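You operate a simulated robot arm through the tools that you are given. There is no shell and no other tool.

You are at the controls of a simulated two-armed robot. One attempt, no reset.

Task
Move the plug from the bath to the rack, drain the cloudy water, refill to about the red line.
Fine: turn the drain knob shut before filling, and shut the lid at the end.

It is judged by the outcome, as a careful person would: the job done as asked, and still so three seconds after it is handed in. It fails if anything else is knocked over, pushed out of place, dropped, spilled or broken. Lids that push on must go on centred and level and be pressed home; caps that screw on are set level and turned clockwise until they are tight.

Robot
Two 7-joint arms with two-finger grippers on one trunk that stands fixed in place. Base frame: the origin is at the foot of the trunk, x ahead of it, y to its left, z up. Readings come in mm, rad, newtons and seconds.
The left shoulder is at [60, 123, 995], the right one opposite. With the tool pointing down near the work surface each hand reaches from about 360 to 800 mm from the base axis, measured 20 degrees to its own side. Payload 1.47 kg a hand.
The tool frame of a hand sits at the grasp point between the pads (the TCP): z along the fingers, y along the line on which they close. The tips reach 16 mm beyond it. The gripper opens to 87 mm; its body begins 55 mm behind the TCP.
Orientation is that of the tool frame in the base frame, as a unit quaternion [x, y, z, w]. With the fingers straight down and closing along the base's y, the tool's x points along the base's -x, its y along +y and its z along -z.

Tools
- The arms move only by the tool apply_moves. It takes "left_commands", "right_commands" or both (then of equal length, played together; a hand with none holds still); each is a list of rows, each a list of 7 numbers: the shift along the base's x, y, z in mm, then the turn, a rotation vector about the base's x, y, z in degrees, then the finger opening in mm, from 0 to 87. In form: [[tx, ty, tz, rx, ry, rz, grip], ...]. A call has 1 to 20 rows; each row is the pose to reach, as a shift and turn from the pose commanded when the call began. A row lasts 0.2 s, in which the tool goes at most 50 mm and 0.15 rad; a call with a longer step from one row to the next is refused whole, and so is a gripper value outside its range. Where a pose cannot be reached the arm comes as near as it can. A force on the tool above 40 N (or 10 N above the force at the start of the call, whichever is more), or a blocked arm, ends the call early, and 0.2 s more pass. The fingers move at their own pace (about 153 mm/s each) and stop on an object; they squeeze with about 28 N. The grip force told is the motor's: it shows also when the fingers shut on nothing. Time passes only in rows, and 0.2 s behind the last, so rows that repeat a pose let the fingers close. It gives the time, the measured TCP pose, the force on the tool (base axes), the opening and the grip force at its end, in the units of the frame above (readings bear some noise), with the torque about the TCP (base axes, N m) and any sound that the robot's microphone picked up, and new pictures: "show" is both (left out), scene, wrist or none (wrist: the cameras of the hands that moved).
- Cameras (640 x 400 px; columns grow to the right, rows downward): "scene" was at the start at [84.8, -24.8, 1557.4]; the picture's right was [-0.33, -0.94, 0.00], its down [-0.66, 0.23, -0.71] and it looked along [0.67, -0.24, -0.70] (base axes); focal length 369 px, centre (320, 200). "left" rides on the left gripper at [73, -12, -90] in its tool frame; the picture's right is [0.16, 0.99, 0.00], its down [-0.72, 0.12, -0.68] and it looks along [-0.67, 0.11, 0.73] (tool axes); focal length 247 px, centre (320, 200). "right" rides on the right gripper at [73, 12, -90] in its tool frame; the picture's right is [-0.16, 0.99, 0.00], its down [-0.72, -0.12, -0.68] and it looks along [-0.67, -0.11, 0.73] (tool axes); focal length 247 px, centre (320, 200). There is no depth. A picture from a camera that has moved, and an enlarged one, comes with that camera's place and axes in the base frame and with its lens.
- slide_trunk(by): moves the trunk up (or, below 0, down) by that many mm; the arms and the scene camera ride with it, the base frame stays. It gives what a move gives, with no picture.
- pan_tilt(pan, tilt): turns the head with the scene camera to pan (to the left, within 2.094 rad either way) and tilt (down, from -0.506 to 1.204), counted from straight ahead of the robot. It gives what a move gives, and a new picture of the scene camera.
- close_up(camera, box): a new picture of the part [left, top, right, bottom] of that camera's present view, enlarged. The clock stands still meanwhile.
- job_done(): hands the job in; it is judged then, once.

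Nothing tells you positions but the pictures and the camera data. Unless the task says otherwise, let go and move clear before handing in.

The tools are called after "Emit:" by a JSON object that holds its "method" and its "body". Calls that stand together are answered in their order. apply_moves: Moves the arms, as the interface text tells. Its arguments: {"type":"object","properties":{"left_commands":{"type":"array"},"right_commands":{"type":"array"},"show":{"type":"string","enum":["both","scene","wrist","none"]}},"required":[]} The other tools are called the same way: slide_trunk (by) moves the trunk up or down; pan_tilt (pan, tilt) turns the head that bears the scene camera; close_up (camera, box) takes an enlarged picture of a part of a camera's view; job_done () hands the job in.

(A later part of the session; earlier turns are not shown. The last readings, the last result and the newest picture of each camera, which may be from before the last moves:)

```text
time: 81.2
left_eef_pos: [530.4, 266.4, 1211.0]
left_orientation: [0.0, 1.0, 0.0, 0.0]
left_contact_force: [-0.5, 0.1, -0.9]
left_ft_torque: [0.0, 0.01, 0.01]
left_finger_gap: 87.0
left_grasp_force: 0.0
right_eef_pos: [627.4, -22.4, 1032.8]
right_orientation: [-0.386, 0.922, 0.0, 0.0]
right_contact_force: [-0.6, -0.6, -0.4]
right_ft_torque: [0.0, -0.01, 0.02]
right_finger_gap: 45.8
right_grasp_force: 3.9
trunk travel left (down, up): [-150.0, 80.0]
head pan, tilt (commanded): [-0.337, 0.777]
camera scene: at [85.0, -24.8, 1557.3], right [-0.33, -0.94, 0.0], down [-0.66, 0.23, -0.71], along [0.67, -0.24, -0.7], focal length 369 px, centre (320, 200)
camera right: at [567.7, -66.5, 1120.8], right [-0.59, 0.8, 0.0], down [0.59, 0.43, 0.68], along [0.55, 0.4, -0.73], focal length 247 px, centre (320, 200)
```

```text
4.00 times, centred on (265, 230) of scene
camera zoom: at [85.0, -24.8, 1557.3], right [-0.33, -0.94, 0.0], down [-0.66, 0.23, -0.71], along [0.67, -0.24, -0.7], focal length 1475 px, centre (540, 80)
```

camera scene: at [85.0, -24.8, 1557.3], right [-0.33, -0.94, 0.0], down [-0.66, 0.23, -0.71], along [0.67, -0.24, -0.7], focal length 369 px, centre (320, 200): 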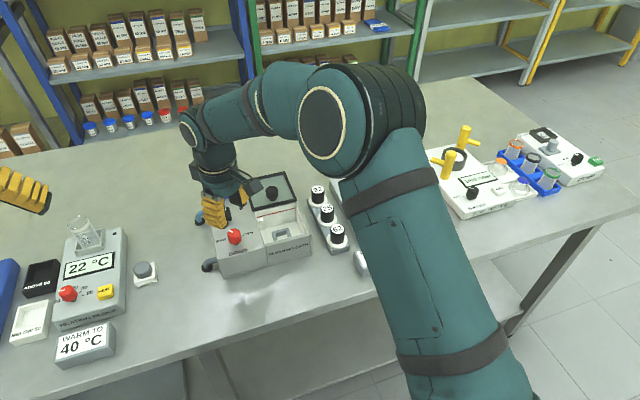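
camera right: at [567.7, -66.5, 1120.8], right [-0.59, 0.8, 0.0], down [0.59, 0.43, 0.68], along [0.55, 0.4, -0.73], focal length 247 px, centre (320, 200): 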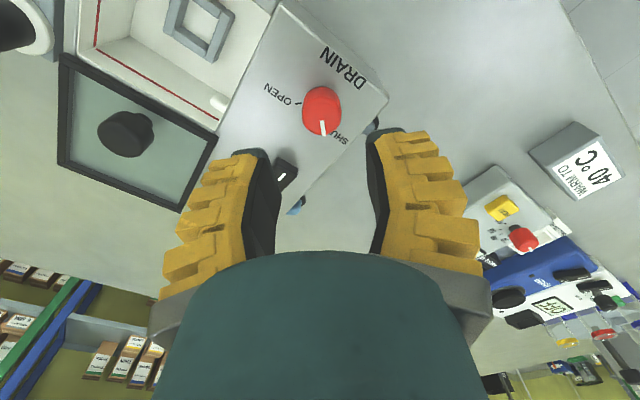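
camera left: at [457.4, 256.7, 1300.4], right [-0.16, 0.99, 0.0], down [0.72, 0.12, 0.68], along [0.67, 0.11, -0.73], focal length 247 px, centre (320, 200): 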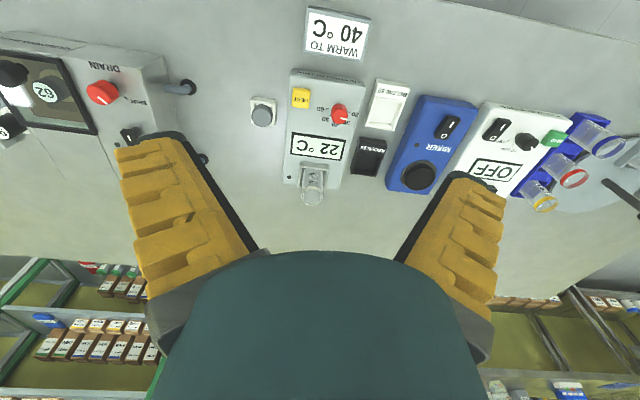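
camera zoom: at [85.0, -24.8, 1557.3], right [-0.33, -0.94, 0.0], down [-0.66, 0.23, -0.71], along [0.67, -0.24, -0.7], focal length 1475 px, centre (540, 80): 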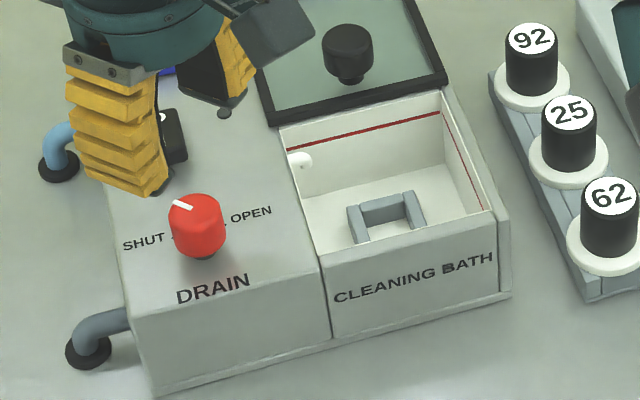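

The pointer is back at SHUT and the bath is empty. Next I'll move toward the FILL button, turning the hand straight and closing the fingers, and take a look.

Emit:
{"method": "apply_moves", "body": {"right_commands": [[12, 0, 2, 0, 0, -7, 30], [26, 0, 5, 0, 0, -14, 15], [40, 0, 7, 0, 0, -21, 0], [54, 0, 7, 0, 0, -28, 0], [68, 0, 7, 0, 0, -35, 0], [82, 0, 7, 0, 0, -42, 0], [93, 0, 7, 0, 0, -45.5, 0], [93, 0, 7, 0, 0, -45.5, 0]]}}

Emit:
{"method": "close_up", "body": {"camera": "right", "box": [200, 60, 440, 240]}}

Emit:
{"method": "close_up", "body": {"camera": "scene", "box": [190, 150, 320, 270]}}

```text
time: 83.0
left_eef_pos: [529.6, 268.8, 1210.6]
left_orientation: [0.0, 1.0, 0.0, 0.0]
left_contact_force: [-0.2, -0.2, 0.4]
left_ft_torque: [0.01, -0.03, -0.01]
left_finger_gap: 87.0
left_grasp_force: 0.0
right_eef_pos: [720.6, -21.7, 1038.7]
right_orientation: [0.002, 1.0, 0.0, 0.0]
right_contact_force: [-0.3, 0.0, 0.4]
right_ft_torque: [-0.04, -0.01, -0.01]
right_finger_gap: 0.3
right_grasp_force: 27.6
trunk travel left (down, up): [-150.0, 80.0]
head pan, tilt (commanded): [-0.337, 0.777]
camera scene: at [84.5, -24.8, 1557.4], right [-0.33, -0.94, 0.0], down [-0.66, 0.23, -0.71], along [0.67, -0.24, -0.7], focal length 369 px, centre (320, 200)
camera right: at [647.2, -9.1, 1127.7], right [0.16, 0.99, 0.0], down [0.72, -0.12, 0.68], along [0.67, -0.11, -0.73], focal length 247 px, centre (320, 200)
```

scene: 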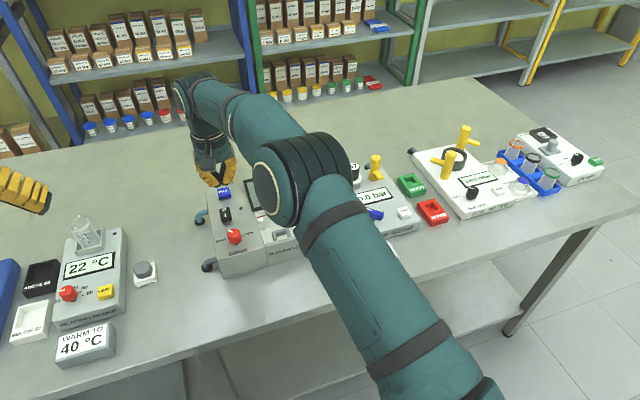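
right: 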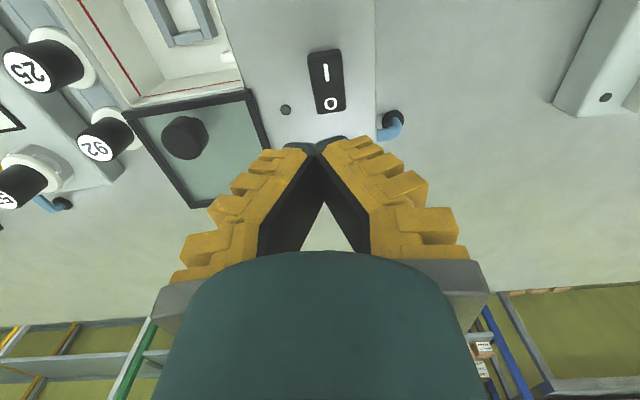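

```text
2.22 times, centred on (320, 150) of right
camera zoom: at [647.2, -9.1, 1127.7], right [0.16, 0.99, 0.0], down [0.72, -0.12, 0.68], along [0.67, -0.11, -0.73], focal length 549 px, centre (320, 311)
```

zoom: 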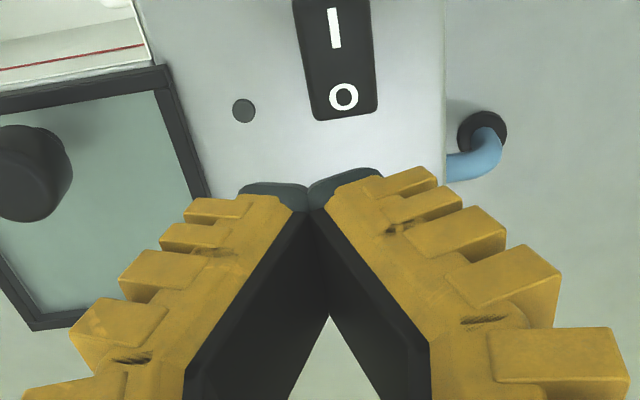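

```text
3.33 times, centred on (255, 210) of scene
camera zoom: at [84.5, -24.8, 1557.4], right [-0.33, -0.94, 0.0], down [-0.66, 0.23, -0.71], along [0.67, -0.24, -0.7], focal length 1229 px, centre (537, 167)
```

zoom: 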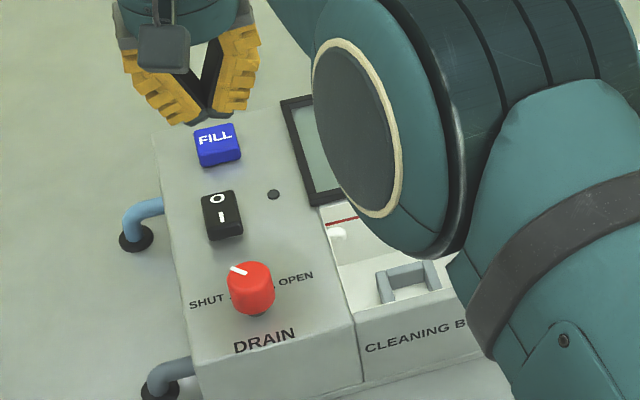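

With the right arm stretched out there, its elbow hides the bath from the scene camera. I'll park the right hand where its camera sees the bath and use the left hand for the FILL button.

Emit:
{"method": "apply_moves", "body": {"right_commands": [[-20, -8, 20, 0, 0, 0, 30], [-50, -25, 40, 0, 0, 0, 60], [-85, -48, 60, 0, 0, 0, 87], [-120, -75, 71, 0, 0, 0, 87], [-155, -100, 71, 0, 0, 0, 87], [-190, -125, 71, 0, 0, 0, 87], [-220, -148, 71, 0, 0, 0, 87], [-220, -148, 71, 0, 0, 0, 87]]}}

```text
time: 84.8
left_eef_pos: [529.9, 267.6, 1210.7]
left_orientation: [0.0, 1.0, 0.0, 0.0]
left_contact_force: [1.0, -0.2, -0.5]
left_ft_torque: [0.0, 0.01, -0.02]
left_finger_gap: 87.0
left_grasp_force: 0.0
right_eef_pos: [499.8, -168.9, 1109.7]
right_orientation: [0.0, 1.0, 0.001, 0.0]
right_contact_force: [0.6, -0.6, -0.1]
right_ft_torque: [0.0, 0.02, -0.02]
right_finger_gap: 87.1
right_grasp_force: 0.0
trunk travel left (down, up): [-150.0, 80.0]
head pan, tilt (commanded): [-0.337, 0.777]
camera scene: at [85.4, -24.4, 1557.3], right [-0.33, -0.94, 0.0], down [-0.66, 0.23, -0.71], along [0.67, -0.24, -0.7], focal length 369 px, centre (320, 200)
camera right: at [426.4, -156.3, 1198.0], right [0.16, 0.99, 0.0], down [0.72, -0.12, 0.68], along [0.67, -0.11, -0.73], focal length 247 px, centre (320, 200)
```

scene: 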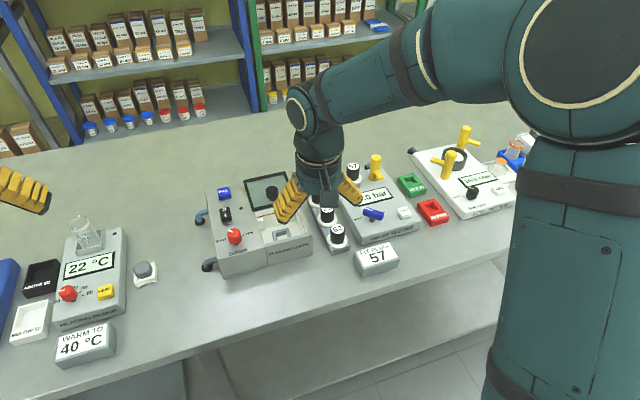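
right: 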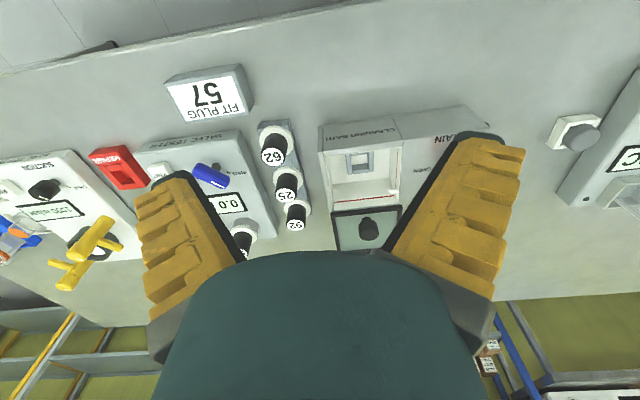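

Emit:
{"method": "apply_moves", "body": {"left_commands": [[17, -20, -10, 0, 0, 0, 70], [34, -48, -25, 0, 0, 0, 60], [51, -76, -40, 0, 0, 0, 60], [68, -104, -55, 0, 0, 0, 60], [85, -132, -70, 0, 0, 0, 60], [102, -160, -85, 0, 0, 0, 60], [119, -190, -100, 0, 0, 0, 60], [136, -220, -115, 0, 0, 0, 60], [153, -250, -130, 0, 0, 0, 60], [170, -282, -150, 0, 0, 0, 60], [170, -282, -150, 0, 0, 0, 60]]}}

Emit:
{"method": "close_up", "body": {"camera": "left", "box": [200, 60, 440, 240]}}

Emit:
{"method": "close_up", "body": {"camera": "scene", "box": [190, 150, 320, 270]}}

```text
time: 87.2
left_eef_pos: [698.9, -14.4, 1059.6]
left_orientation: [0.0, 1.0, 0.0, 0.001]
left_contact_force: [0.5, 0.0, 0.7]
left_ft_torque: [0.0, -0.01, -0.01]
left_finger_gap: 64.7
left_grasp_force: 3.9
right_eef_pos: [500.3, -169.3, 1110.3]
right_orientation: [0.0, 1.0, 0.0, 0.0]
right_contact_force: [-0.7, 1.3, 0.3]
right_ft_torque: [0.02, -0.01, 0.01]
right_finger_gap: 86.8
right_grasp_force: 0.0
trunk travel left (down, up): [-150.0, 80.0]
head pan, tilt (commanded): [-0.337, 0.777]
camera scene: at [83.9, -24.3, 1557.5], right [-0.33, -0.94, 0.0], down [-0.66, 0.23, -0.71], along [0.67, -0.24, -0.7], focal length 369 px, centre (320, 200)
camera left: at [625.9, -26.1, 1150.6], right [-0.16, 0.99, 0.0], down [0.72, 0.12, 0.68], along [0.67, 0.11, -0.73], focal length 247 px, centre (320, 200)
```

scene: 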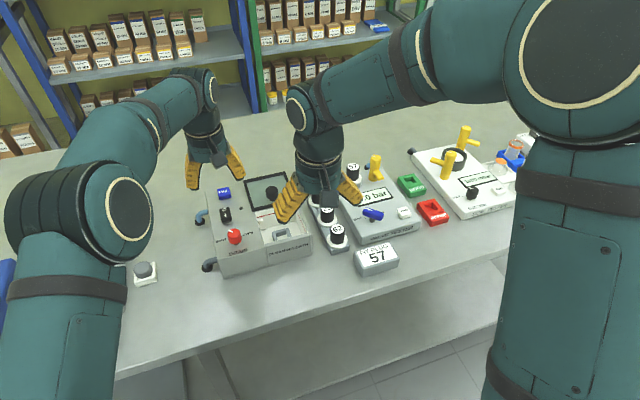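
left: 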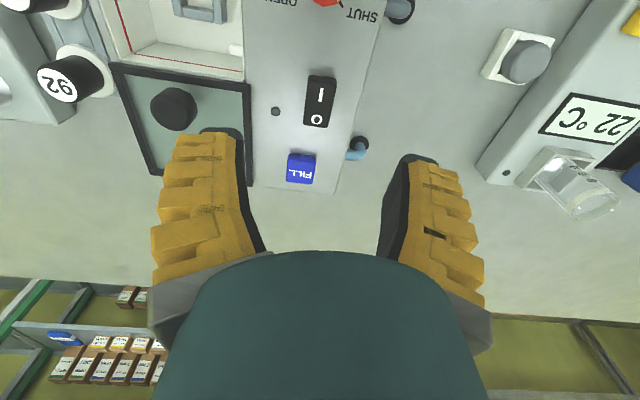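

```text
2.22 times, centred on (320, 150) of left
camera zoom: at [625.9, -26.1, 1150.6], right [-0.16, 0.99, 0.0], down [0.72, 0.12, 0.68], along [0.67, 0.11, -0.73], focal length 549 px, centre (320, 311)
```

zoom: 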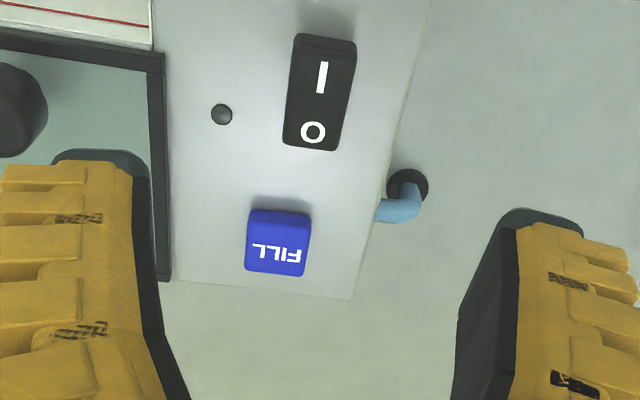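

```text
3.33 times, centred on (255, 210) of scene
camera zoom: at [83.9, -24.3, 1557.5], right [-0.33, -0.94, 0.0], down [-0.66, 0.23, -0.71], along [0.67, -0.24, -0.7], focal length 1229 px, centre (537, 167)
```

zoom: 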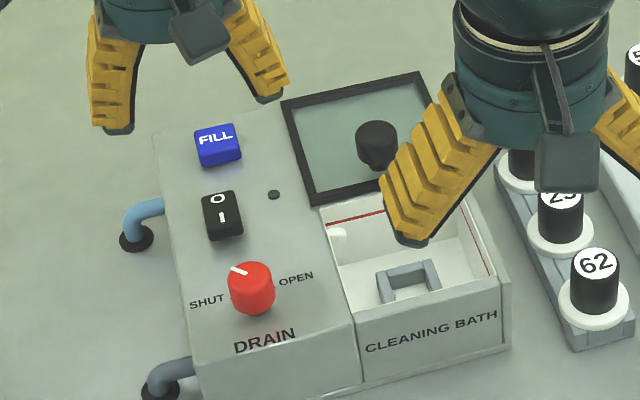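

The FILL button's top is at about (783, −21, 941). I'll close the left fingers and move above it, checking the arm can reach.

Emit:
{"method": "apply_moves", "body": {"left_commands": [[20, -2, -10, 0, 0, 0, 30], [40, -4, -20, 0, 0, 0, 0], [60, -5, -30, 0, 0, 0, 0], [83, -6.8, -45, 0, 0, 0, 0], [83, -6.8, -60, 0, 0, 0, 0], [83, -6.8, -60, 0, 0, 0, 0]]}}

Emit:
{"method": "close_up", "body": {"camera": "left", "box": [200, 60, 440, 240]}}

Emit:
{"method": "close_up", "body": {"camera": "scene", "box": [190, 150, 280, 230]}}

```text
time: 88.6
left_eef_pos: [736.1, -12.2, 1008.3]
left_orientation: [0.0, 1.0, 0.0, 0.0]
left_contact_force: [0.1, -0.8, -0.6]
left_ft_torque: [-0.02, 0.01, -0.01]
left_finger_gap: 0.1
left_grasp_force: 27.6
left hand out of reach, approached as far as the arm can: row 2, 3, 4, 5, 6
right_eef_pos: [499.7, -167.9, 1109.2]
right_orientation: [0.0, 1.0, 0.0, 0.0]
right_contact_force: [-0.7, -0.3, 0.8]
right_ft_torque: [0.04, 0.03, 0.0]
right_finger_gap: 87.2
right_grasp_force: 0.1
trunk travel left (down, up): [-150.0, 80.0]
head pan, tilt (commanded): [-0.337, 0.777]
camera scene: at [84.4, -24.6, 1557.4], right [-0.33, -0.94, 0.0], down [-0.66, 0.23, -0.71], along [0.67, -0.24, -0.7], focal length 369 px, centre (320, 200)
camera left: at [662.1, -23.5, 1098.2], right [-0.16, 0.99, 0.0], down [0.72, 0.12, 0.68], along [0.67, 0.11, -0.73], focal length 247 px, centre (320, 200)
```

scene: 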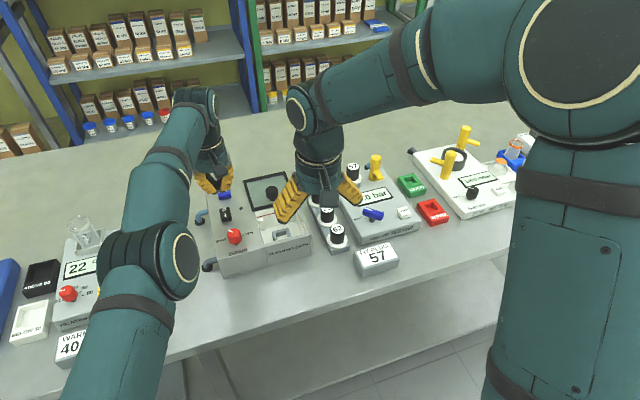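
left: 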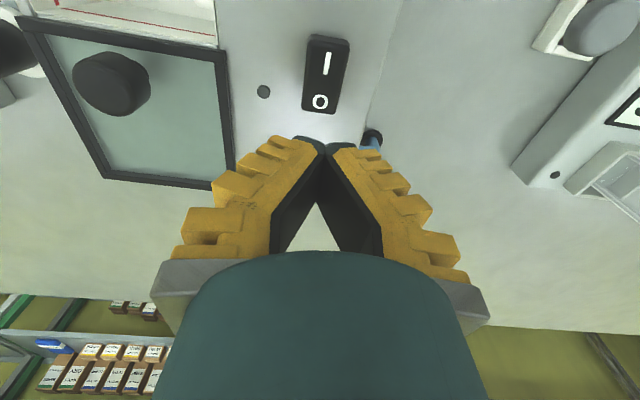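

```text
2.22 times, centred on (320, 150) of left
camera zoom: at [662.1, -23.5, 1098.2], right [-0.16, 0.99, 0.0], down [0.72, 0.12, 0.68], along [0.67, 0.11, -0.73], focal length 549 px, centre (320, 311)
```

zoom: 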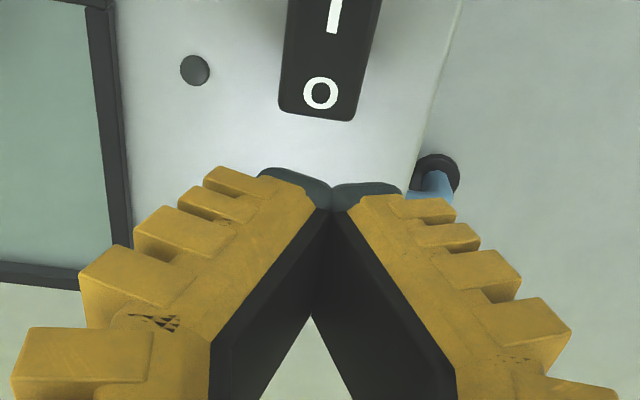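

```text
5.00 times, centred on (235, 190) of scene
camera zoom: at [84.4, -24.6, 1557.4], right [-0.33, -0.94, 0.0], down [-0.66, 0.23, -0.71], along [0.67, -0.24, -0.7], focal length 1843 px, centre (745, 250)
```

zoom: 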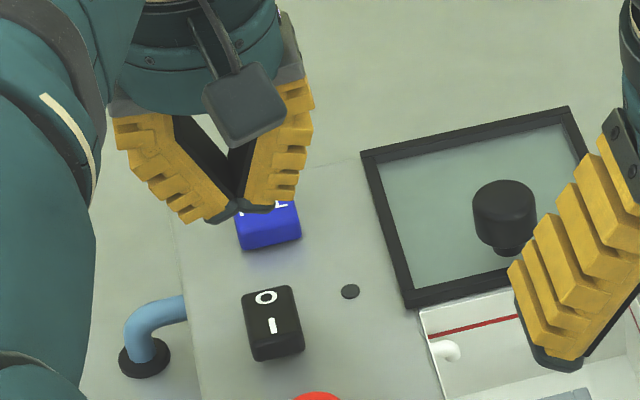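

With the fingers straight down the left arm stops about 47 mm short. I'll back off a little and tilt the hand forward (about 28°) to gain reach.

Emit:
{"method": "apply_moves", "body": {"left_commands": [[-40, 0, 20, 0, 0, 0, 0], [-80, 0, 40, 0, 0, 0, 0], [-80, 0, 40, 0, 0, 0, 0]], "show": "none"}}

```text
time: 89.4
left_eef_pos: [652.8, -10.8, 1048.7]
left_orientation: [0.0, 1.0, -0.001, 0.001]
left_contact_force: [-0.2, 0.1, -0.4]
left_ft_torque: [-0.01, 0.02, -0.02]
left_finger_gap: 0.1
left_grasp_force: 27.6
right_eef_pos: [499.7, -168.3, 1109.5]
right_orientation: [0.0, 1.0, 0.0, -0.001]
right_contact_force: [-1.1, 0.2, 0.7]
right_ft_torque: [0.02, 0.0, 0.0]
right_finger_gap: 86.8
right_grasp_force: 0.0
trunk travel left (down, up): [-150.0, 80.0]
head pan, tilt (commanded): [-0.337, 0.777]
```

Emit:
{"method": "apply_moves", "body": {"left_commands": [[15, -1, 0, 0, -7, 0, 0], [35, -3, 0, 0, -14, 0, 0], [60, -5, -5, 0, -21, 0, 0], [85, -7, -15, 0, -28, 0, 0], [110, -9, -35, 0, -28, 0, 0], [128, -9.8, -58, 0, -28, 0, 0], [128, -9.8, -63, 0, -28, 0, 0], [128, -9.8, -63, 0, -28, 0, 0]]}}

Emit:
{"method": "close_up", "body": {"camera": "left", "box": [200, 60, 440, 240]}}

Emit:
{"method": "close_up", "body": {"camera": "scene", "box": [190, 150, 280, 230]}}

```text
time: 91.2
left_eef_pos: [779.2, -21.1, 982.4]
left_orientation: [0.0, 0.97, -0.001, 0.241]
left_contact_force: [0.1, -0.2, 0.0]
left_ft_torque: [-0.01, 0.04, -0.01]
left_finger_gap: 0.0
left_grasp_force: 27.7
right_eef_pos: [500.5, -169.7, 1108.1]
right_orientation: [0.001, 1.0, 0.0, 0.0]
right_contact_force: [0.2, 0.5, 0.0]
right_ft_torque: [-0.02, -0.02, 0.02]
right_finger_gap: 87.0
right_grasp_force: 0.0
trunk travel left (down, up): [-150.0, 80.0]
head pan, tilt (commanded): [-0.337, 0.777]
camera scene: at [85.1, -24.8, 1557.3], right [-0.33, -0.94, 0.0], down [-0.66, 0.23, -0.71], along [0.67, -0.24, -0.7], focal length 369 px, centre (320, 200)
camera left: at [673.1, -33.1, 1027.9], right [-0.14, 0.99, -0.07], down [0.32, 0.12, 0.94], along [0.94, 0.11, -0.33], focal length 247 px, centre (320, 200)
```

scene: 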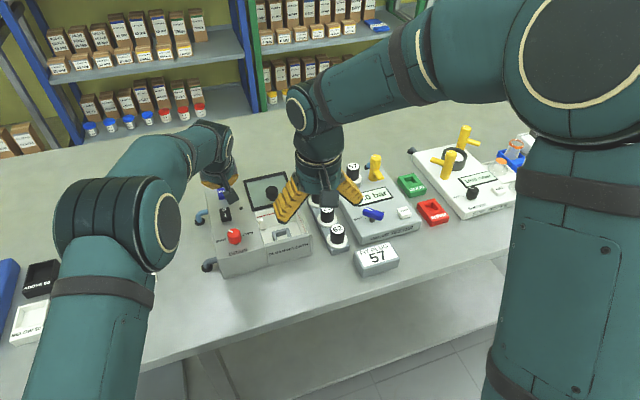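
left: 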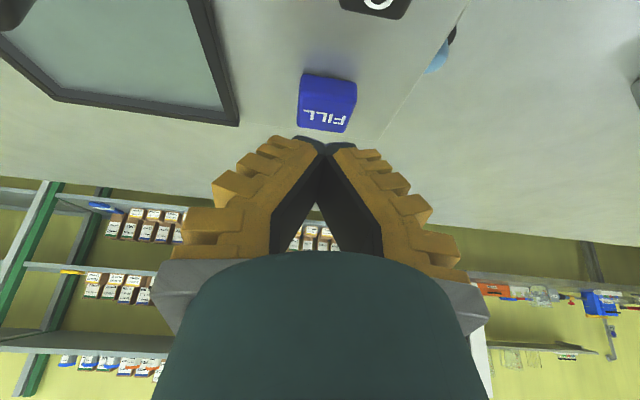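

```text
2.22 times, centred on (320, 150) of left
camera zoom: at [673.1, -33.1, 1027.9], right [-0.14, 0.99, -0.07], down [0.32, 0.12, 0.94], along [0.94, 0.11, -0.33], focal length 549 px, centre (320, 311)
```

zoom: 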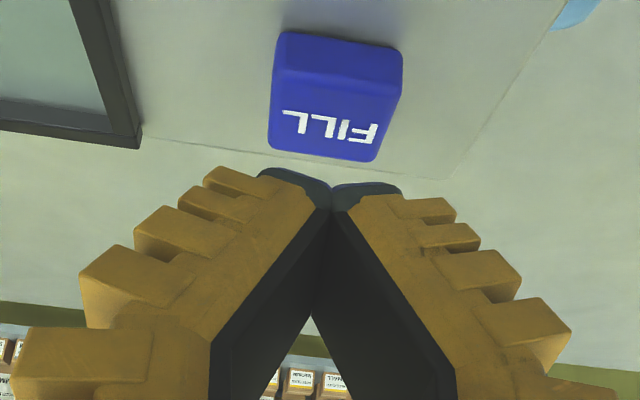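

```text
5.00 times, centred on (235, 190) of scene
camera zoom: at [85.1, -24.8, 1557.3], right [-0.33, -0.94, 0.0], down [-0.66, 0.23, -0.71], along [0.67, -0.24, -0.7], focal length 1843 px, centre (745, 250)
```

zoom: 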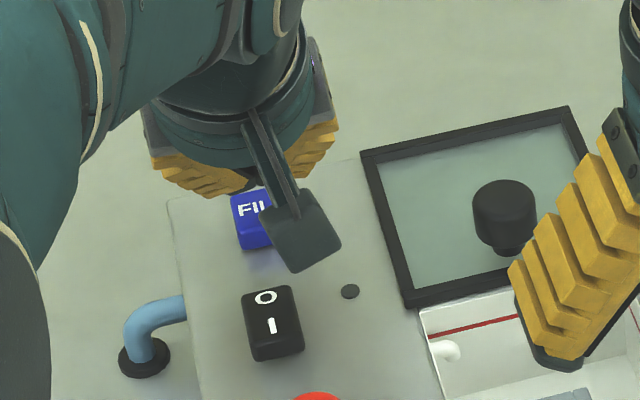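

The tilted hand is directly above FILL. I'll lower to just above it and then press in small steps.

Emit:
{"method": "apply_moves", "body": {"left_commands": [[0.5, 0, -8, 0, 0, 0, 0], [0.5, 0, -15, 0, 0, 0, 0], [0.5, 0, -20, 0, 0, 0, 0], [0.5, 0, -22, 0, 0, 0, 0]], "show": "none"}}

Emit:
{"method": "close_up", "body": {"camera": "left", "box": [200, 60, 440, 240]}}

Emit:
{"method": "close_up", "body": {"camera": "right", "box": [310, 110, 430, 260]}}

```text
time: 92.2
left_eef_pos: [780.2, -22.0, 961.3]
left_orientation: [0.001, 0.97, 0.0, 0.242]
left_contact_force: [0.0, 0.3, -0.1]
left_ft_torque: [0.03, 0.03, 0.0]
left_finger_gap: 0.0
left_grasp_force: 27.9
right_eef_pos: [500.5, -169.1, 1108.8]
right_orientation: [0.0, 1.0, 0.001, 0.0]
right_contact_force: [0.6, -0.2, -0.5]
right_ft_torque: [-0.02, -0.03, 0.0]
right_finger_gap: 86.8
right_grasp_force: 0.1
trunk travel left (down, up): [-150.0, 80.0]
head pan, tilt (commanded): [-0.337, 0.777]
```

```text
2.22 times, centred on (320, 150) of left
camera zoom: at [673.2, -33.3, 1006.9], right [-0.14, 0.99, -0.07], down [0.32, 0.12, 0.94], along [0.94, 0.11, -0.33], focal length 549 px, centre (320, 311)
```

zoom: 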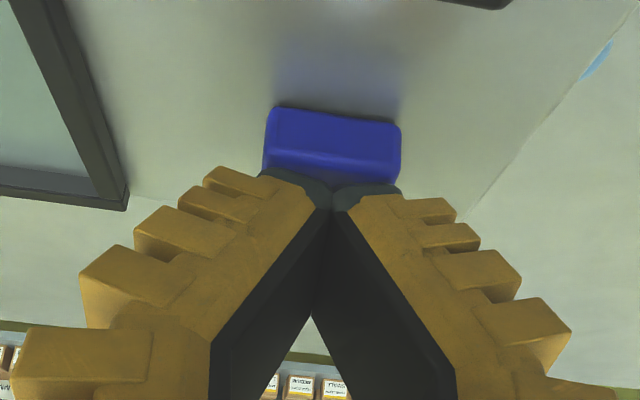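

```text
2.67 times, centred on (370, 185) of right
camera zoom: at [426.2, -156.5, 1198.3], right [0.16, 0.99, 0.0], down [0.72, -0.12, 0.68], along [0.67, -0.11, -0.73], focal length 659 px, centre (187, 240)
```

zoom: 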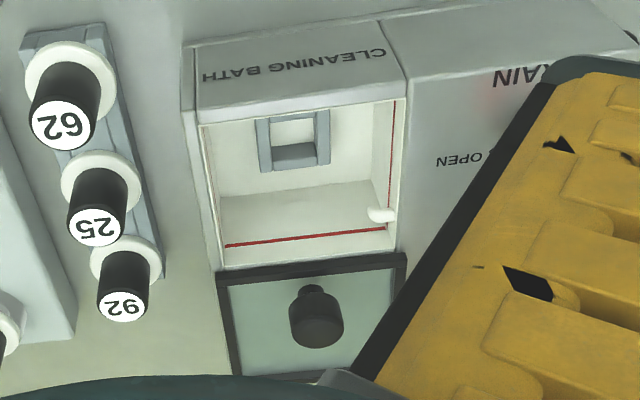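

The right camera shows the empty bath and red line clearly. Now pressing FILL gently.

Emit:
{"method": "apply_moves", "body": {"left_commands": [[0, 0, -1.5, 0, 0, 0, 0], [0, 0, -3, 0, 0, 0, 0], [0, 0, -4.5, 0, 0, 0, 0]], "show": "none"}}

Emit:
{"method": "close_up", "body": {"camera": "right", "box": [310, 110, 430, 260]}}

```text
time: 93.0
left_eef_pos: [781.0, -21.0, 956.4]
left_orientation: [0.001, 0.97, -0.001, 0.242]
left_contact_force: [-0.4, -0.3, 0.1]
left_ft_torque: [-0.01, -0.04, 0.01]
left_finger_gap: 6.1
left_grasp_force: 28.4
right_eef_pos: [500.0, -169.0, 1108.8]
right_orientation: [-0.001, 1.0, 0.001, -0.001]
right_contact_force: [-0.2, 1.0, 0.0]
right_ft_torque: [0.0, 0.0, 0.03]
right_finger_gap: 86.9
right_grasp_force: 0.0
trunk travel left (down, up): [-150.0, 80.0]
head pan, tilt (commanded): [-0.337, 0.777]
```

```text
2.67 times, centred on (370, 185) of right
camera zoom: at [426.2, -156.5, 1198.3], right [0.16, 0.99, 0.0], down [0.72, -0.12, 0.68], along [0.67, -0.11, -0.73], focal length 659 px, centre (187, 240)
```

zoom: 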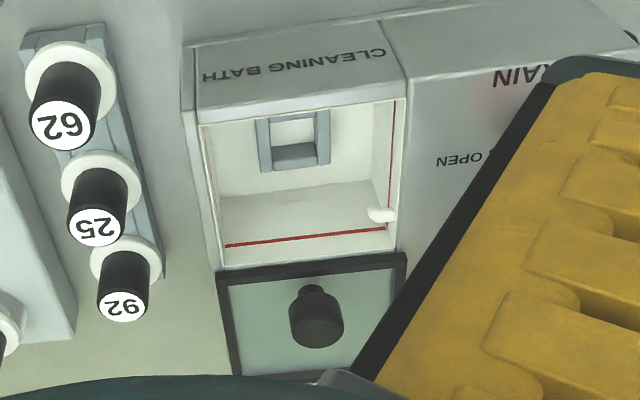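

Emit:
{"method": "close_up", "body": {"camera": "left", "box": [240, 80, 400, 200]}}

Emit:
{"method": "close_up", "body": {"camera": "scene", "box": [190, 150, 280, 230]}}

```text
3.33 times, centred on (320, 140) of left
camera zoom: at [673.8, -33.5, 1002.2], right [-0.14, 0.99, -0.07], down [0.32, 0.12, 0.94], along [0.94, 0.11, -0.33], focal length 823 px, centre (320, 400)
```

zoom: 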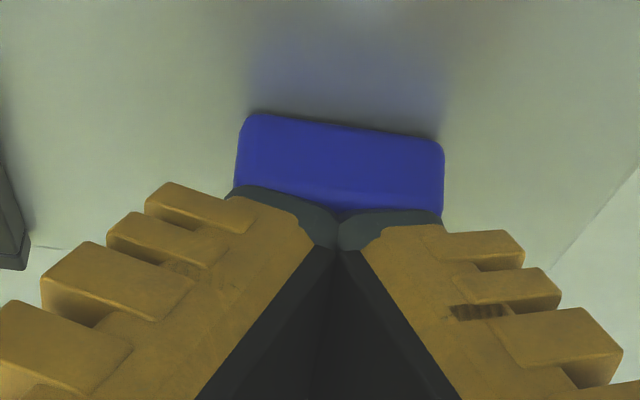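

```text
5.00 times, centred on (235, 190) of scene
camera zoom: at [84.7, -24.8, 1557.4], right [-0.33, -0.94, 0.0], down [-0.66, 0.23, -0.71], along [0.67, -0.24, -0.7], focal length 1843 px, centre (745, 250)
```

zoom: 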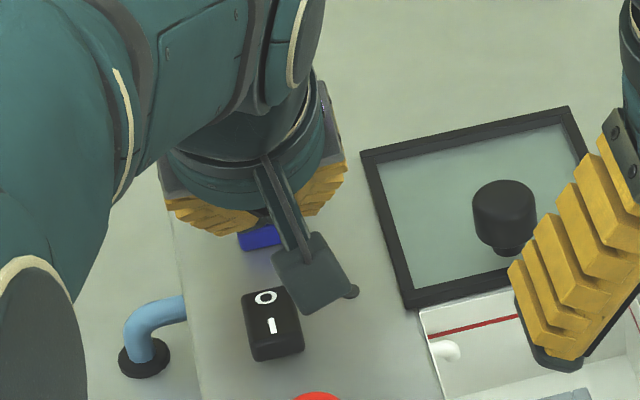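

The tips have just met the button (they spread slightly). I'll press a bit further and watch for water.

Emit:
{"method": "apply_moves", "body": {"left_commands": [[0, 0, -1.5, 0, 0, 0, 0], [0, 0, -3, 0, 0, 0, 0]], "show": "none"}}

Emit:
{"method": "close_up", "body": {"camera": "right", "box": [310, 110, 430, 260]}}

Emit:
{"method": "close_up", "body": {"camera": "left", "box": [240, 80, 400, 200]}}

```text
time: 93.6
left_eef_pos: [780.6, -21.9, 954.3]
left_orientation: [0.0, 0.97, 0.0, 0.242]
left_contact_force: [1.2, 0.7, 0.8]
left_ft_torque: [0.02, -0.01, 0.02]
left_finger_gap: 6.1
left_grasp_force: 27.9
right_eef_pos: [499.7, -169.3, 1108.7]
right_orientation: [0.0, 1.0, 0.001, 0.0]
right_contact_force: [0.5, 0.5, 0.0]
right_ft_torque: [0.02, 0.0, 0.04]
right_finger_gap: 86.9
right_grasp_force: 0.1
trunk travel left (down, up): [-150.0, 80.0]
head pan, tilt (commanded): [-0.337, 0.777]
```

```text
2.67 times, centred on (370, 185) of right
camera zoom: at [426.2, -156.4, 1198.3], right [0.16, 0.99, 0.0], down [0.72, -0.12, 0.68], along [0.67, -0.11, -0.73], focal length 659 px, centre (187, 240)
```

zoom: 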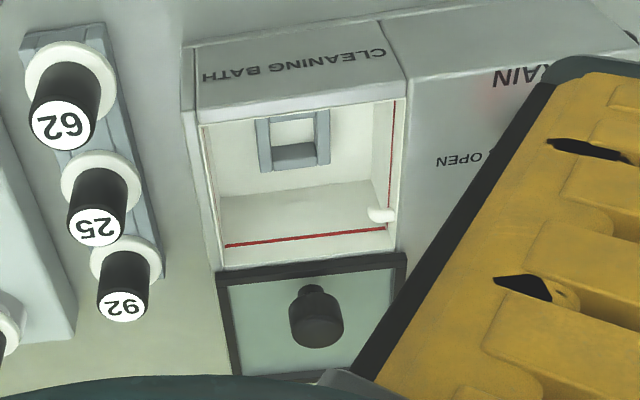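

```text
3.33 times, centred on (320, 140) of left
camera zoom: at [673.5, -33.5, 999.5], right [-0.14, 0.99, -0.07], down [0.32, 0.12, 0.94], along [0.94, 0.11, -0.33], focal length 823 px, centre (320, 400)
```

zoom: 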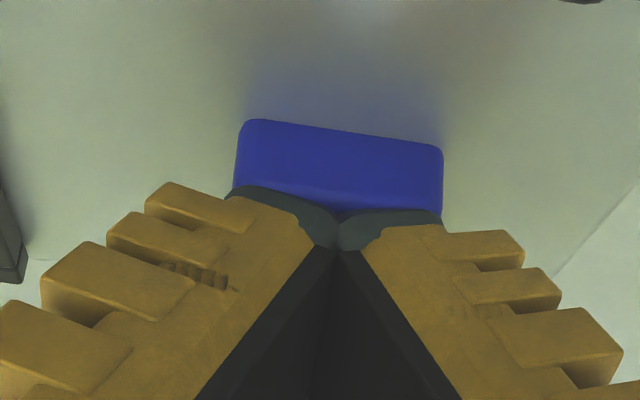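

Emit:
{"method": "apply_moves", "body": {"left_commands": [[0, 0, -1.5, 0, 0, 0, 0], [0, 0, -3, 0, 0, 0, 0]], "show": "none"}}

Emit:
{"method": "close_up", "body": {"camera": "right", "box": [310, 110, 430, 260]}}

Emit:
{"method": "close_up", "body": {"camera": "left", "box": [240, 80, 400, 200]}}

```text
time: 94.2
left_eef_pos: [780.0, -21.8, 950.7]
left_orientation: [0.001, 0.97, 0.0, 0.242]
left_contact_force: [-1.7, 0.0, 3.9]
left_ft_torque: [0.0, 0.05, 0.03]
left_finger_gap: 6.0
left_grasp_force: 28.8
right_eef_pos: [498.9, -169.2, 1109.1]
right_orientation: [-0.001, 1.0, 0.0, 0.0]
right_contact_force: [0.5, 0.7, 0.3]
right_ft_torque: [0.04, 0.0, -0.03]
right_finger_gap: 87.0
right_grasp_force: 0.0
trunk travel left (down, up): [-150.0, 80.0]
head pan, tilt (commanded): [-0.337, 0.777]
heard: click
```

```text
2.67 times, centred on (370, 185) of right
camera zoom: at [425.8, -156.5, 1198.4], right [0.16, 0.99, 0.0], down [0.72, -0.12, 0.68], along [0.67, -0.11, -0.73], focal length 659 px, centre (187, 240)
```

zoom: 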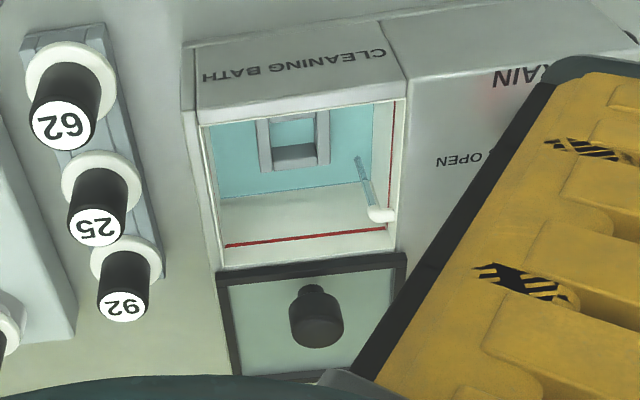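

```text
3.33 times, centred on (320, 140) of left
camera zoom: at [673.7, -33.5, 996.1], right [-0.14, 0.99, -0.07], down [0.32, 0.12, 0.94], along [0.94, 0.11, -0.33], focal length 823 px, centre (320, 400)
```

zoom: 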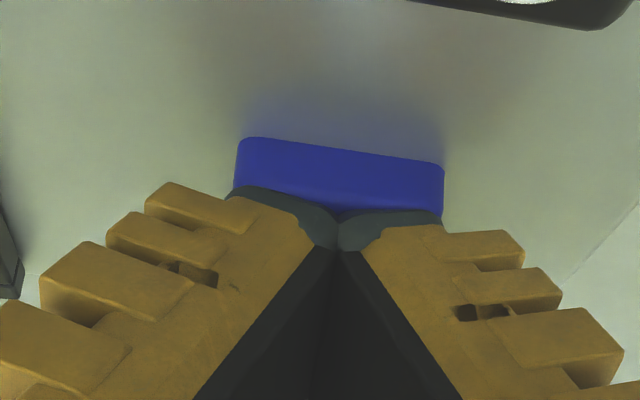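

A click, and clear water is running in. I'll hold the button and check the level at short intervals.

Emit:
{"method": "apply_moves", "body": {"left_commands": [[0, 0, 0, 0, 0, 0, 0]], "show": "none"}}

Emit:
{"method": "close_up", "body": {"camera": "right", "box": [330, 130, 410, 210]}}

```text
time: 94.6
left_eef_pos: [781.3, -22.3, 950.0]
left_orientation: [0.0, 0.97, 0.0, 0.242]
left_contact_force: [-1.3, 0.0, 4.0]
left_ft_torque: [-0.01, 0.02, 0.02]
left_finger_gap: 6.0
left_grasp_force: 28.6
right_eef_pos: [499.3, -169.8, 1108.6]
right_orientation: [-0.001, 1.0, -0.001, 0.0]
right_contact_force: [-0.7, 0.1, -0.3]
right_ft_torque: [0.02, 0.02, -0.01]
right_finger_gap: 86.9
right_grasp_force: 0.0
trunk travel left (down, up): [-150.0, 80.0]
head pan, tilt (commanded): [-0.337, 0.777]
```

```text
5.00 times, centred on (370, 170) of right
camera zoom: at [425.8, -156.5, 1198.4], right [0.16, 0.99, 0.0], down [0.72, -0.12, 0.68], along [0.67, -0.11, -0.73], focal length 1235 px, centre (70, 350)
```

zoom: 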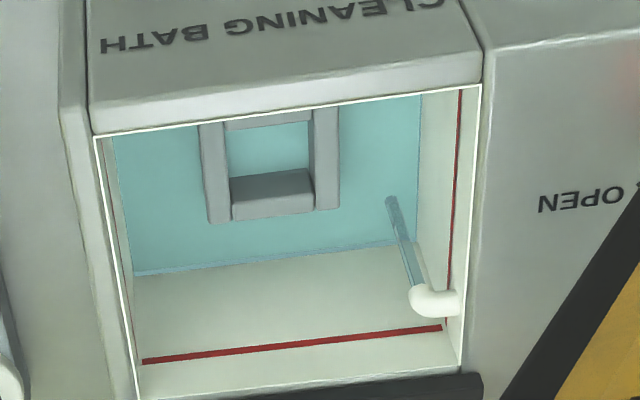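

Emit:
{"method": "apply_moves", "body": {"left_commands": [[0, 0, 0, 0, 0, 0, 0], [0, 0, 0, 0, 0, 0, 0], [0, 0, 0, 0, 0, 0, 0], [0, 0, 0, 0, 0, 0, 0]], "show": "none"}}

Emit:
{"method": "close_up", "body": {"camera": "right", "box": [330, 130, 410, 210]}}

```text
time: 95.6
left_eef_pos: [781.2, -22.9, 950.1]
left_orientation: [0.0, 0.97, 0.0, 0.242]
left_contact_force: [-0.9, -0.1, 3.8]
left_ft_torque: [-0.02, -0.03, 0.0]
left_finger_gap: 6.2
left_grasp_force: 28.0
right_eef_pos: [501.0, -169.3, 1109.9]
right_orientation: [0.0, 1.0, 0.0, 0.0]
right_contact_force: [0.2, -0.7, 0.2]
right_ft_torque: [0.01, -0.01, -0.01]
right_finger_gap: 87.0
right_grasp_force: 0.0
trunk travel left (down, up): [-150.0, 80.0]
head pan, tilt (commanded): [-0.337, 0.777]
```

```text
5.00 times, centred on (370, 170) of right
camera zoom: at [425.9, -156.6, 1198.4], right [0.16, 0.99, 0.0], down [0.72, -0.12, 0.68], along [0.67, -0.11, -0.73], focal length 1235 px, centre (70, 350)
```

zoom: 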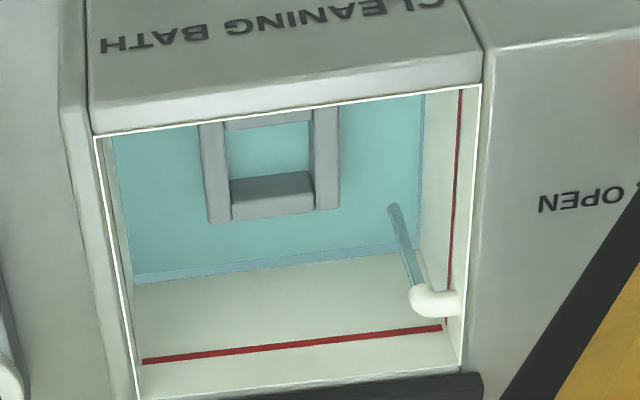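

Rising at about 8 px/s in this view, with some 75 px left to the red line. Holding a few seconds more.

Emit:
{"method": "apply_moves", "body": {"left_commands": [[0, 0, 0, 0, 0, 0, 0], [0, 0, 0, 0, 0, 0, 0], [0, 0, 0, 0, 0, 0, 0], [0, 0, 0, 0, 0, 0, 0], [0, 0, 0, 0, 0, 0, 0], [0, 0, 0, 0, 0, 0, 0], [0, 0, 0, 0, 0, 0, 0], [0, 0, 0, 0, 0, 0, 0], [0, 0, 0, 0, 0, 0, 0], [0, 0, 0, 0, 0, 0, 0], [0, 0, 0, 0, 0, 0, 0], [0, 0, 0, 0, 0, 0, 0], [0, 0, 0, 0, 0, 0, 0], [0, 0, 0, 0, 0, 0, 0]], "show": "none"}}

Emit:
{"method": "close_up", "body": {"camera": "right", "box": [330, 130, 410, 210]}}

```text
time: 98.6
left_eef_pos: [780.8, -22.2, 949.6]
left_orientation: [0.0, 0.97, 0.0, 0.241]
left_contact_force: [-1.2, -0.7, 4.3]
left_ft_torque: [0.01, 0.01, 0.02]
left_finger_gap: 6.3
left_grasp_force: 28.4
right_eef_pos: [499.5, -170.3, 1109.8]
right_orientation: [0.0, 1.0, -0.001, 0.0]
right_contact_force: [0.1, 0.2, 0.0]
right_ft_torque: [0.0, 0.02, 0.02]
right_finger_gap: 87.1
right_grasp_force: 0.2
trunk travel left (down, up): [-150.0, 80.0]
head pan, tilt (commanded): [-0.337, 0.777]
```

```text
5.00 times, centred on (370, 170) of right
camera zoom: at [425.9, -156.5, 1198.4], right [0.16, 0.99, 0.0], down [0.72, -0.12, 0.68], along [0.67, -0.11, -0.73], focal length 1235 px, centre (70, 350)
```

zoom: 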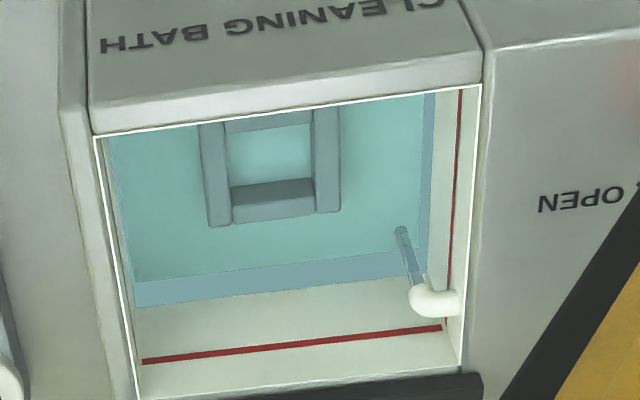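

Emit:
{"method": "apply_moves", "body": {"left_commands": [[0, 0, 0, 0, 0, 0, 0], [0, 0, 0, 0, 0, 0, 0], [0, 0, 0, 0, 0, 0, 0], [0, 0, 0, 0, 0, 0, 0], [0, 0, 0, 0, 0, 0, 0], [0, 0, 0, 0, 0, 0, 0], [0, 0, 0, 0, 0, 0, 0], [0, 0, 0, 0, 0, 0, 0], [0, 0, 0, 0, 0, 0, 0], [0, 0, 0, 0, 0, 0, 0], [0, 0, 0, 0, 0, 0, 0], [0, 0, 0, 0, 0, 0, 0], [0, 0, 0, 0, 0, 0, 0], [0, 0, 0, 0, 0, 0, 0], [0, 0, 0, 0, 0, 0, 0], [0, 0, 0, 0, 0, 0, 0], [0, 0, 0, 0, 0, 0, 0], [0, 0, 0, 0, 0, 0, 0], [0, 0, 0, 0, 0, 0, 0]], "show": "none"}}

Emit:
{"method": "close_up", "body": {"camera": "right", "box": [330, 130, 410, 210]}}

```text
time: 102.6
left_eef_pos: [780.6, -23.2, 950.8]
left_orientation: [0.0, 0.97, 0.0, 0.242]
left_contact_force: [0.8, -0.1, 3.6]
left_ft_torque: [-0.02, 0.01, 0.0]
left_finger_gap: 6.1
left_grasp_force: 27.9
right_eef_pos: [500.1, -169.4, 1109.8]
right_orientation: [0.0, 1.0, 0.0, 0.0]
right_contact_force: [0.5, 0.4, -0.5]
right_ft_torque: [-0.02, 0.04, 0.01]
right_finger_gap: 87.1
right_grasp_force: 0.0
trunk travel left (down, up): [-150.0, 80.0]
head pan, tilt (commanded): [-0.337, 0.777]
```

```text
5.00 times, centred on (370, 170) of right
camera zoom: at [425.9, -156.5, 1198.4], right [0.16, 0.99, 0.0], down [0.72, -0.12, 0.68], along [0.67, -0.11, -0.73], focal length 1235 px, centre (70, 350)
```

zoom: 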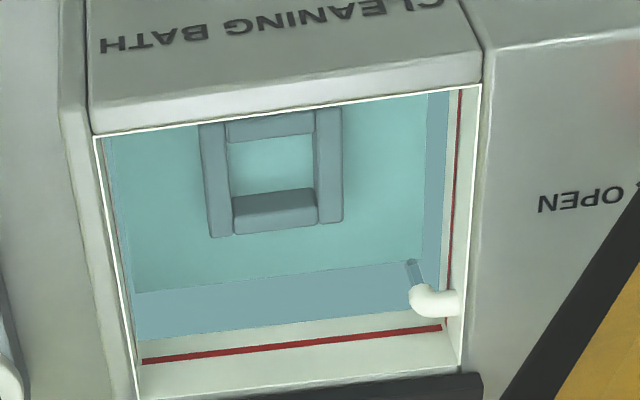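

About 20 px (roughly 2.5 s) to go. I'll let go briefly now to learn whether the filling stops on release, before the final top-up.

Emit:
{"method": "apply_moves", "body": {"left_commands": [[0, 0, 6, 0, 0, 0, 0]], "show": "none"}}

Emit:
{"method": "close_up", "body": {"camera": "right", "box": [330, 130, 410, 210]}}

```text
time: 103.0
left_eef_pos: [779.9, -21.9, 955.7]
left_orientation: [0.0, 0.97, 0.0, 0.241]
left_contact_force: [-0.5, 0.3, 0.9]
left_ft_torque: [0.02, 0.02, -0.01]
left_finger_gap: 6.0
left_grasp_force: 28.4
right_eef_pos: [499.0, -168.9, 1108.3]
right_orientation: [0.0, 1.0, 0.001, -0.001]
right_contact_force: [0.4, 0.0, 0.3]
right_ft_torque: [-0.02, 0.01, 0.0]
right_finger_gap: 87.0
right_grasp_force: 0.0
trunk travel left (down, up): [-150.0, 80.0]
head pan, tilt (commanded): [-0.337, 0.777]
```

```text
5.00 times, centred on (370, 170) of right
camera zoom: at [426.1, -156.4, 1198.3], right [0.16, 0.99, 0.0], down [0.72, -0.12, 0.68], along [0.67, -0.11, -0.73], focal length 1235 px, centre (70, 350)
```

zoom: 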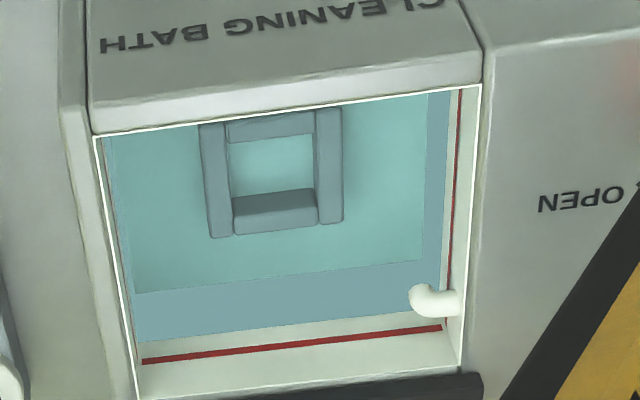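

Filling stops on release. Pressing again for the remaining couple of seconds, then checking.

Emit:
{"method": "apply_moves", "body": {"left_commands": [[0, 0, -6, 0, 0, 0, 0], [0, 0, -6, 0, 0, 0, 0], [0, 0, -6, 0, 0, 0, 0], [0, 0, -6, 0, 0, 0, 0], [0, 0, -6, 0, 0, 0, 0], [0, 0, -6, 0, 0, 0, 0], [0, 0, -6, 0, 0, 0, 0], [0, 0, -6, 0, 0, 0, 0], [0, 0, -6, 0, 0, 0, 0]], "show": "none"}}

Emit:
{"method": "close_up", "body": {"camera": "right", "box": [330, 130, 410, 210]}}

```text
time: 105.0
left_eef_pos: [780.2, -22.5, 949.4]
left_orientation: [0.0, 0.97, 0.0, 0.242]
left_contact_force: [-0.1, -0.6, 3.2]
left_ft_torque: [0.04, 0.0, 0.02]
left_finger_gap: 6.0
left_grasp_force: 27.6
right_eef_pos: [500.2, -169.0, 1108.9]
right_orientation: [0.001, 1.0, -0.001, 0.0]
right_contact_force: [0.2, 0.6, -0.9]
right_ft_torque: [0.0, -0.01, 0.02]
right_finger_gap: 87.1
right_grasp_force: 0.1
trunk travel left (down, up): [-150.0, 80.0]
head pan, tilt (commanded): [-0.337, 0.777]
heard: click
```

```text
5.00 times, centred on (370, 170) of right
camera zoom: at [426.0, -156.5, 1198.3], right [0.16, 0.99, 0.0], down [0.72, -0.12, 0.68], along [0.67, -0.11, -0.73], focal length 1235 px, centre (70, 350)
```

zoom: 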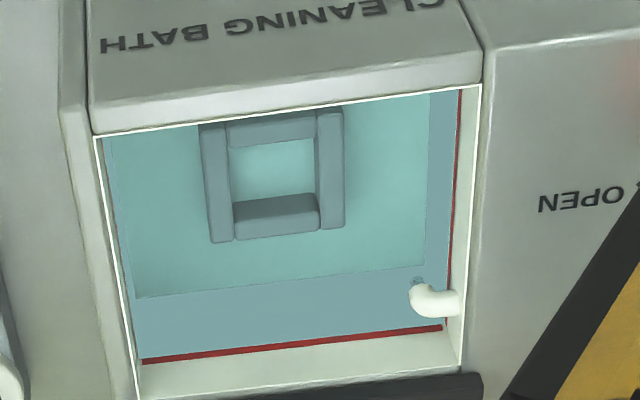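

The water has just reached the red line. Releasing the button now.

Emit:
{"method": "apply_moves", "body": {"left_commands": [[0, 0, 10, 0, 0, 0, 0], [0, 0, 30, 0, 0, 0, 0], [-5, 0, 50, 0, 0, 0, 0]], "show": "none"}}

Emit:
{"method": "close_up", "body": {"camera": "right", "box": [330, 130, 410, 210]}}

Emit:
{"method": "close_up", "body": {"camera": "scene", "box": [190, 150, 330, 270]}}

```text
time: 105.8
left_eef_pos: [773.9, -24.0, 1001.3]
left_orientation: [0.0, 0.97, 0.0, 0.242]
left_contact_force: [1.1, 0.8, 0.4]
left_ft_torque: [-0.02, 0.0, -0.01]
left_finger_gap: 0.0
left_grasp_force: 28.4
right_eef_pos: [499.7, -168.4, 1109.1]
right_orientation: [0.0, 1.0, 0.0, 0.0]
right_contact_force: [-0.9, 0.1, 0.0]
right_ft_torque: [0.0, 0.02, 0.01]
right_finger_gap: 87.1
right_grasp_force: 0.1
trunk travel left (down, up): [-150.0, 80.0]
head pan, tilt (commanded): [-0.337, 0.777]
```

```text
5.00 times, centred on (370, 170) of right
camera zoom: at [425.8, -156.4, 1198.5], right [0.16, 0.99, 0.0], down [0.72, -0.12, 0.68], along [0.67, -0.11, -0.73], focal length 1235 px, centre (70, 350)
```

zoom: 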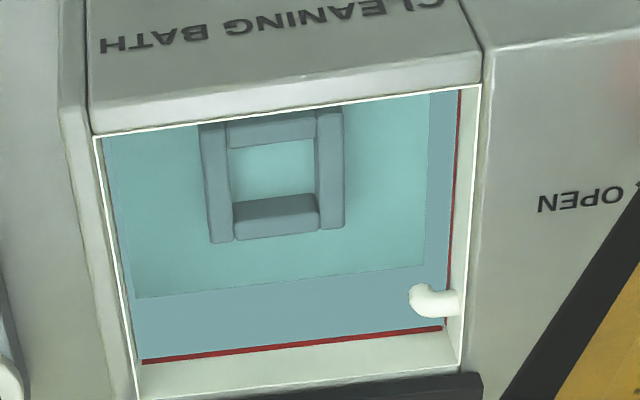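

```text
3.33 times, centred on (260, 210) of scene
camera zoom: at [84.2, -24.8, 1557.4], right [-0.33, -0.94, 0.0], down [-0.66, 0.23, -0.71], along [0.67, -0.24, -0.7], focal length 1229 px, centre (520, 167)
```

zoom: 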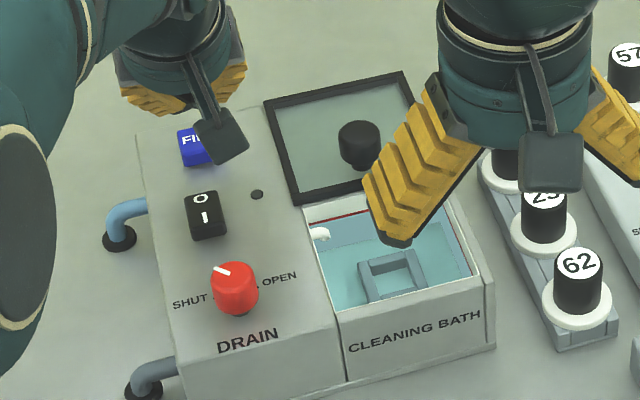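

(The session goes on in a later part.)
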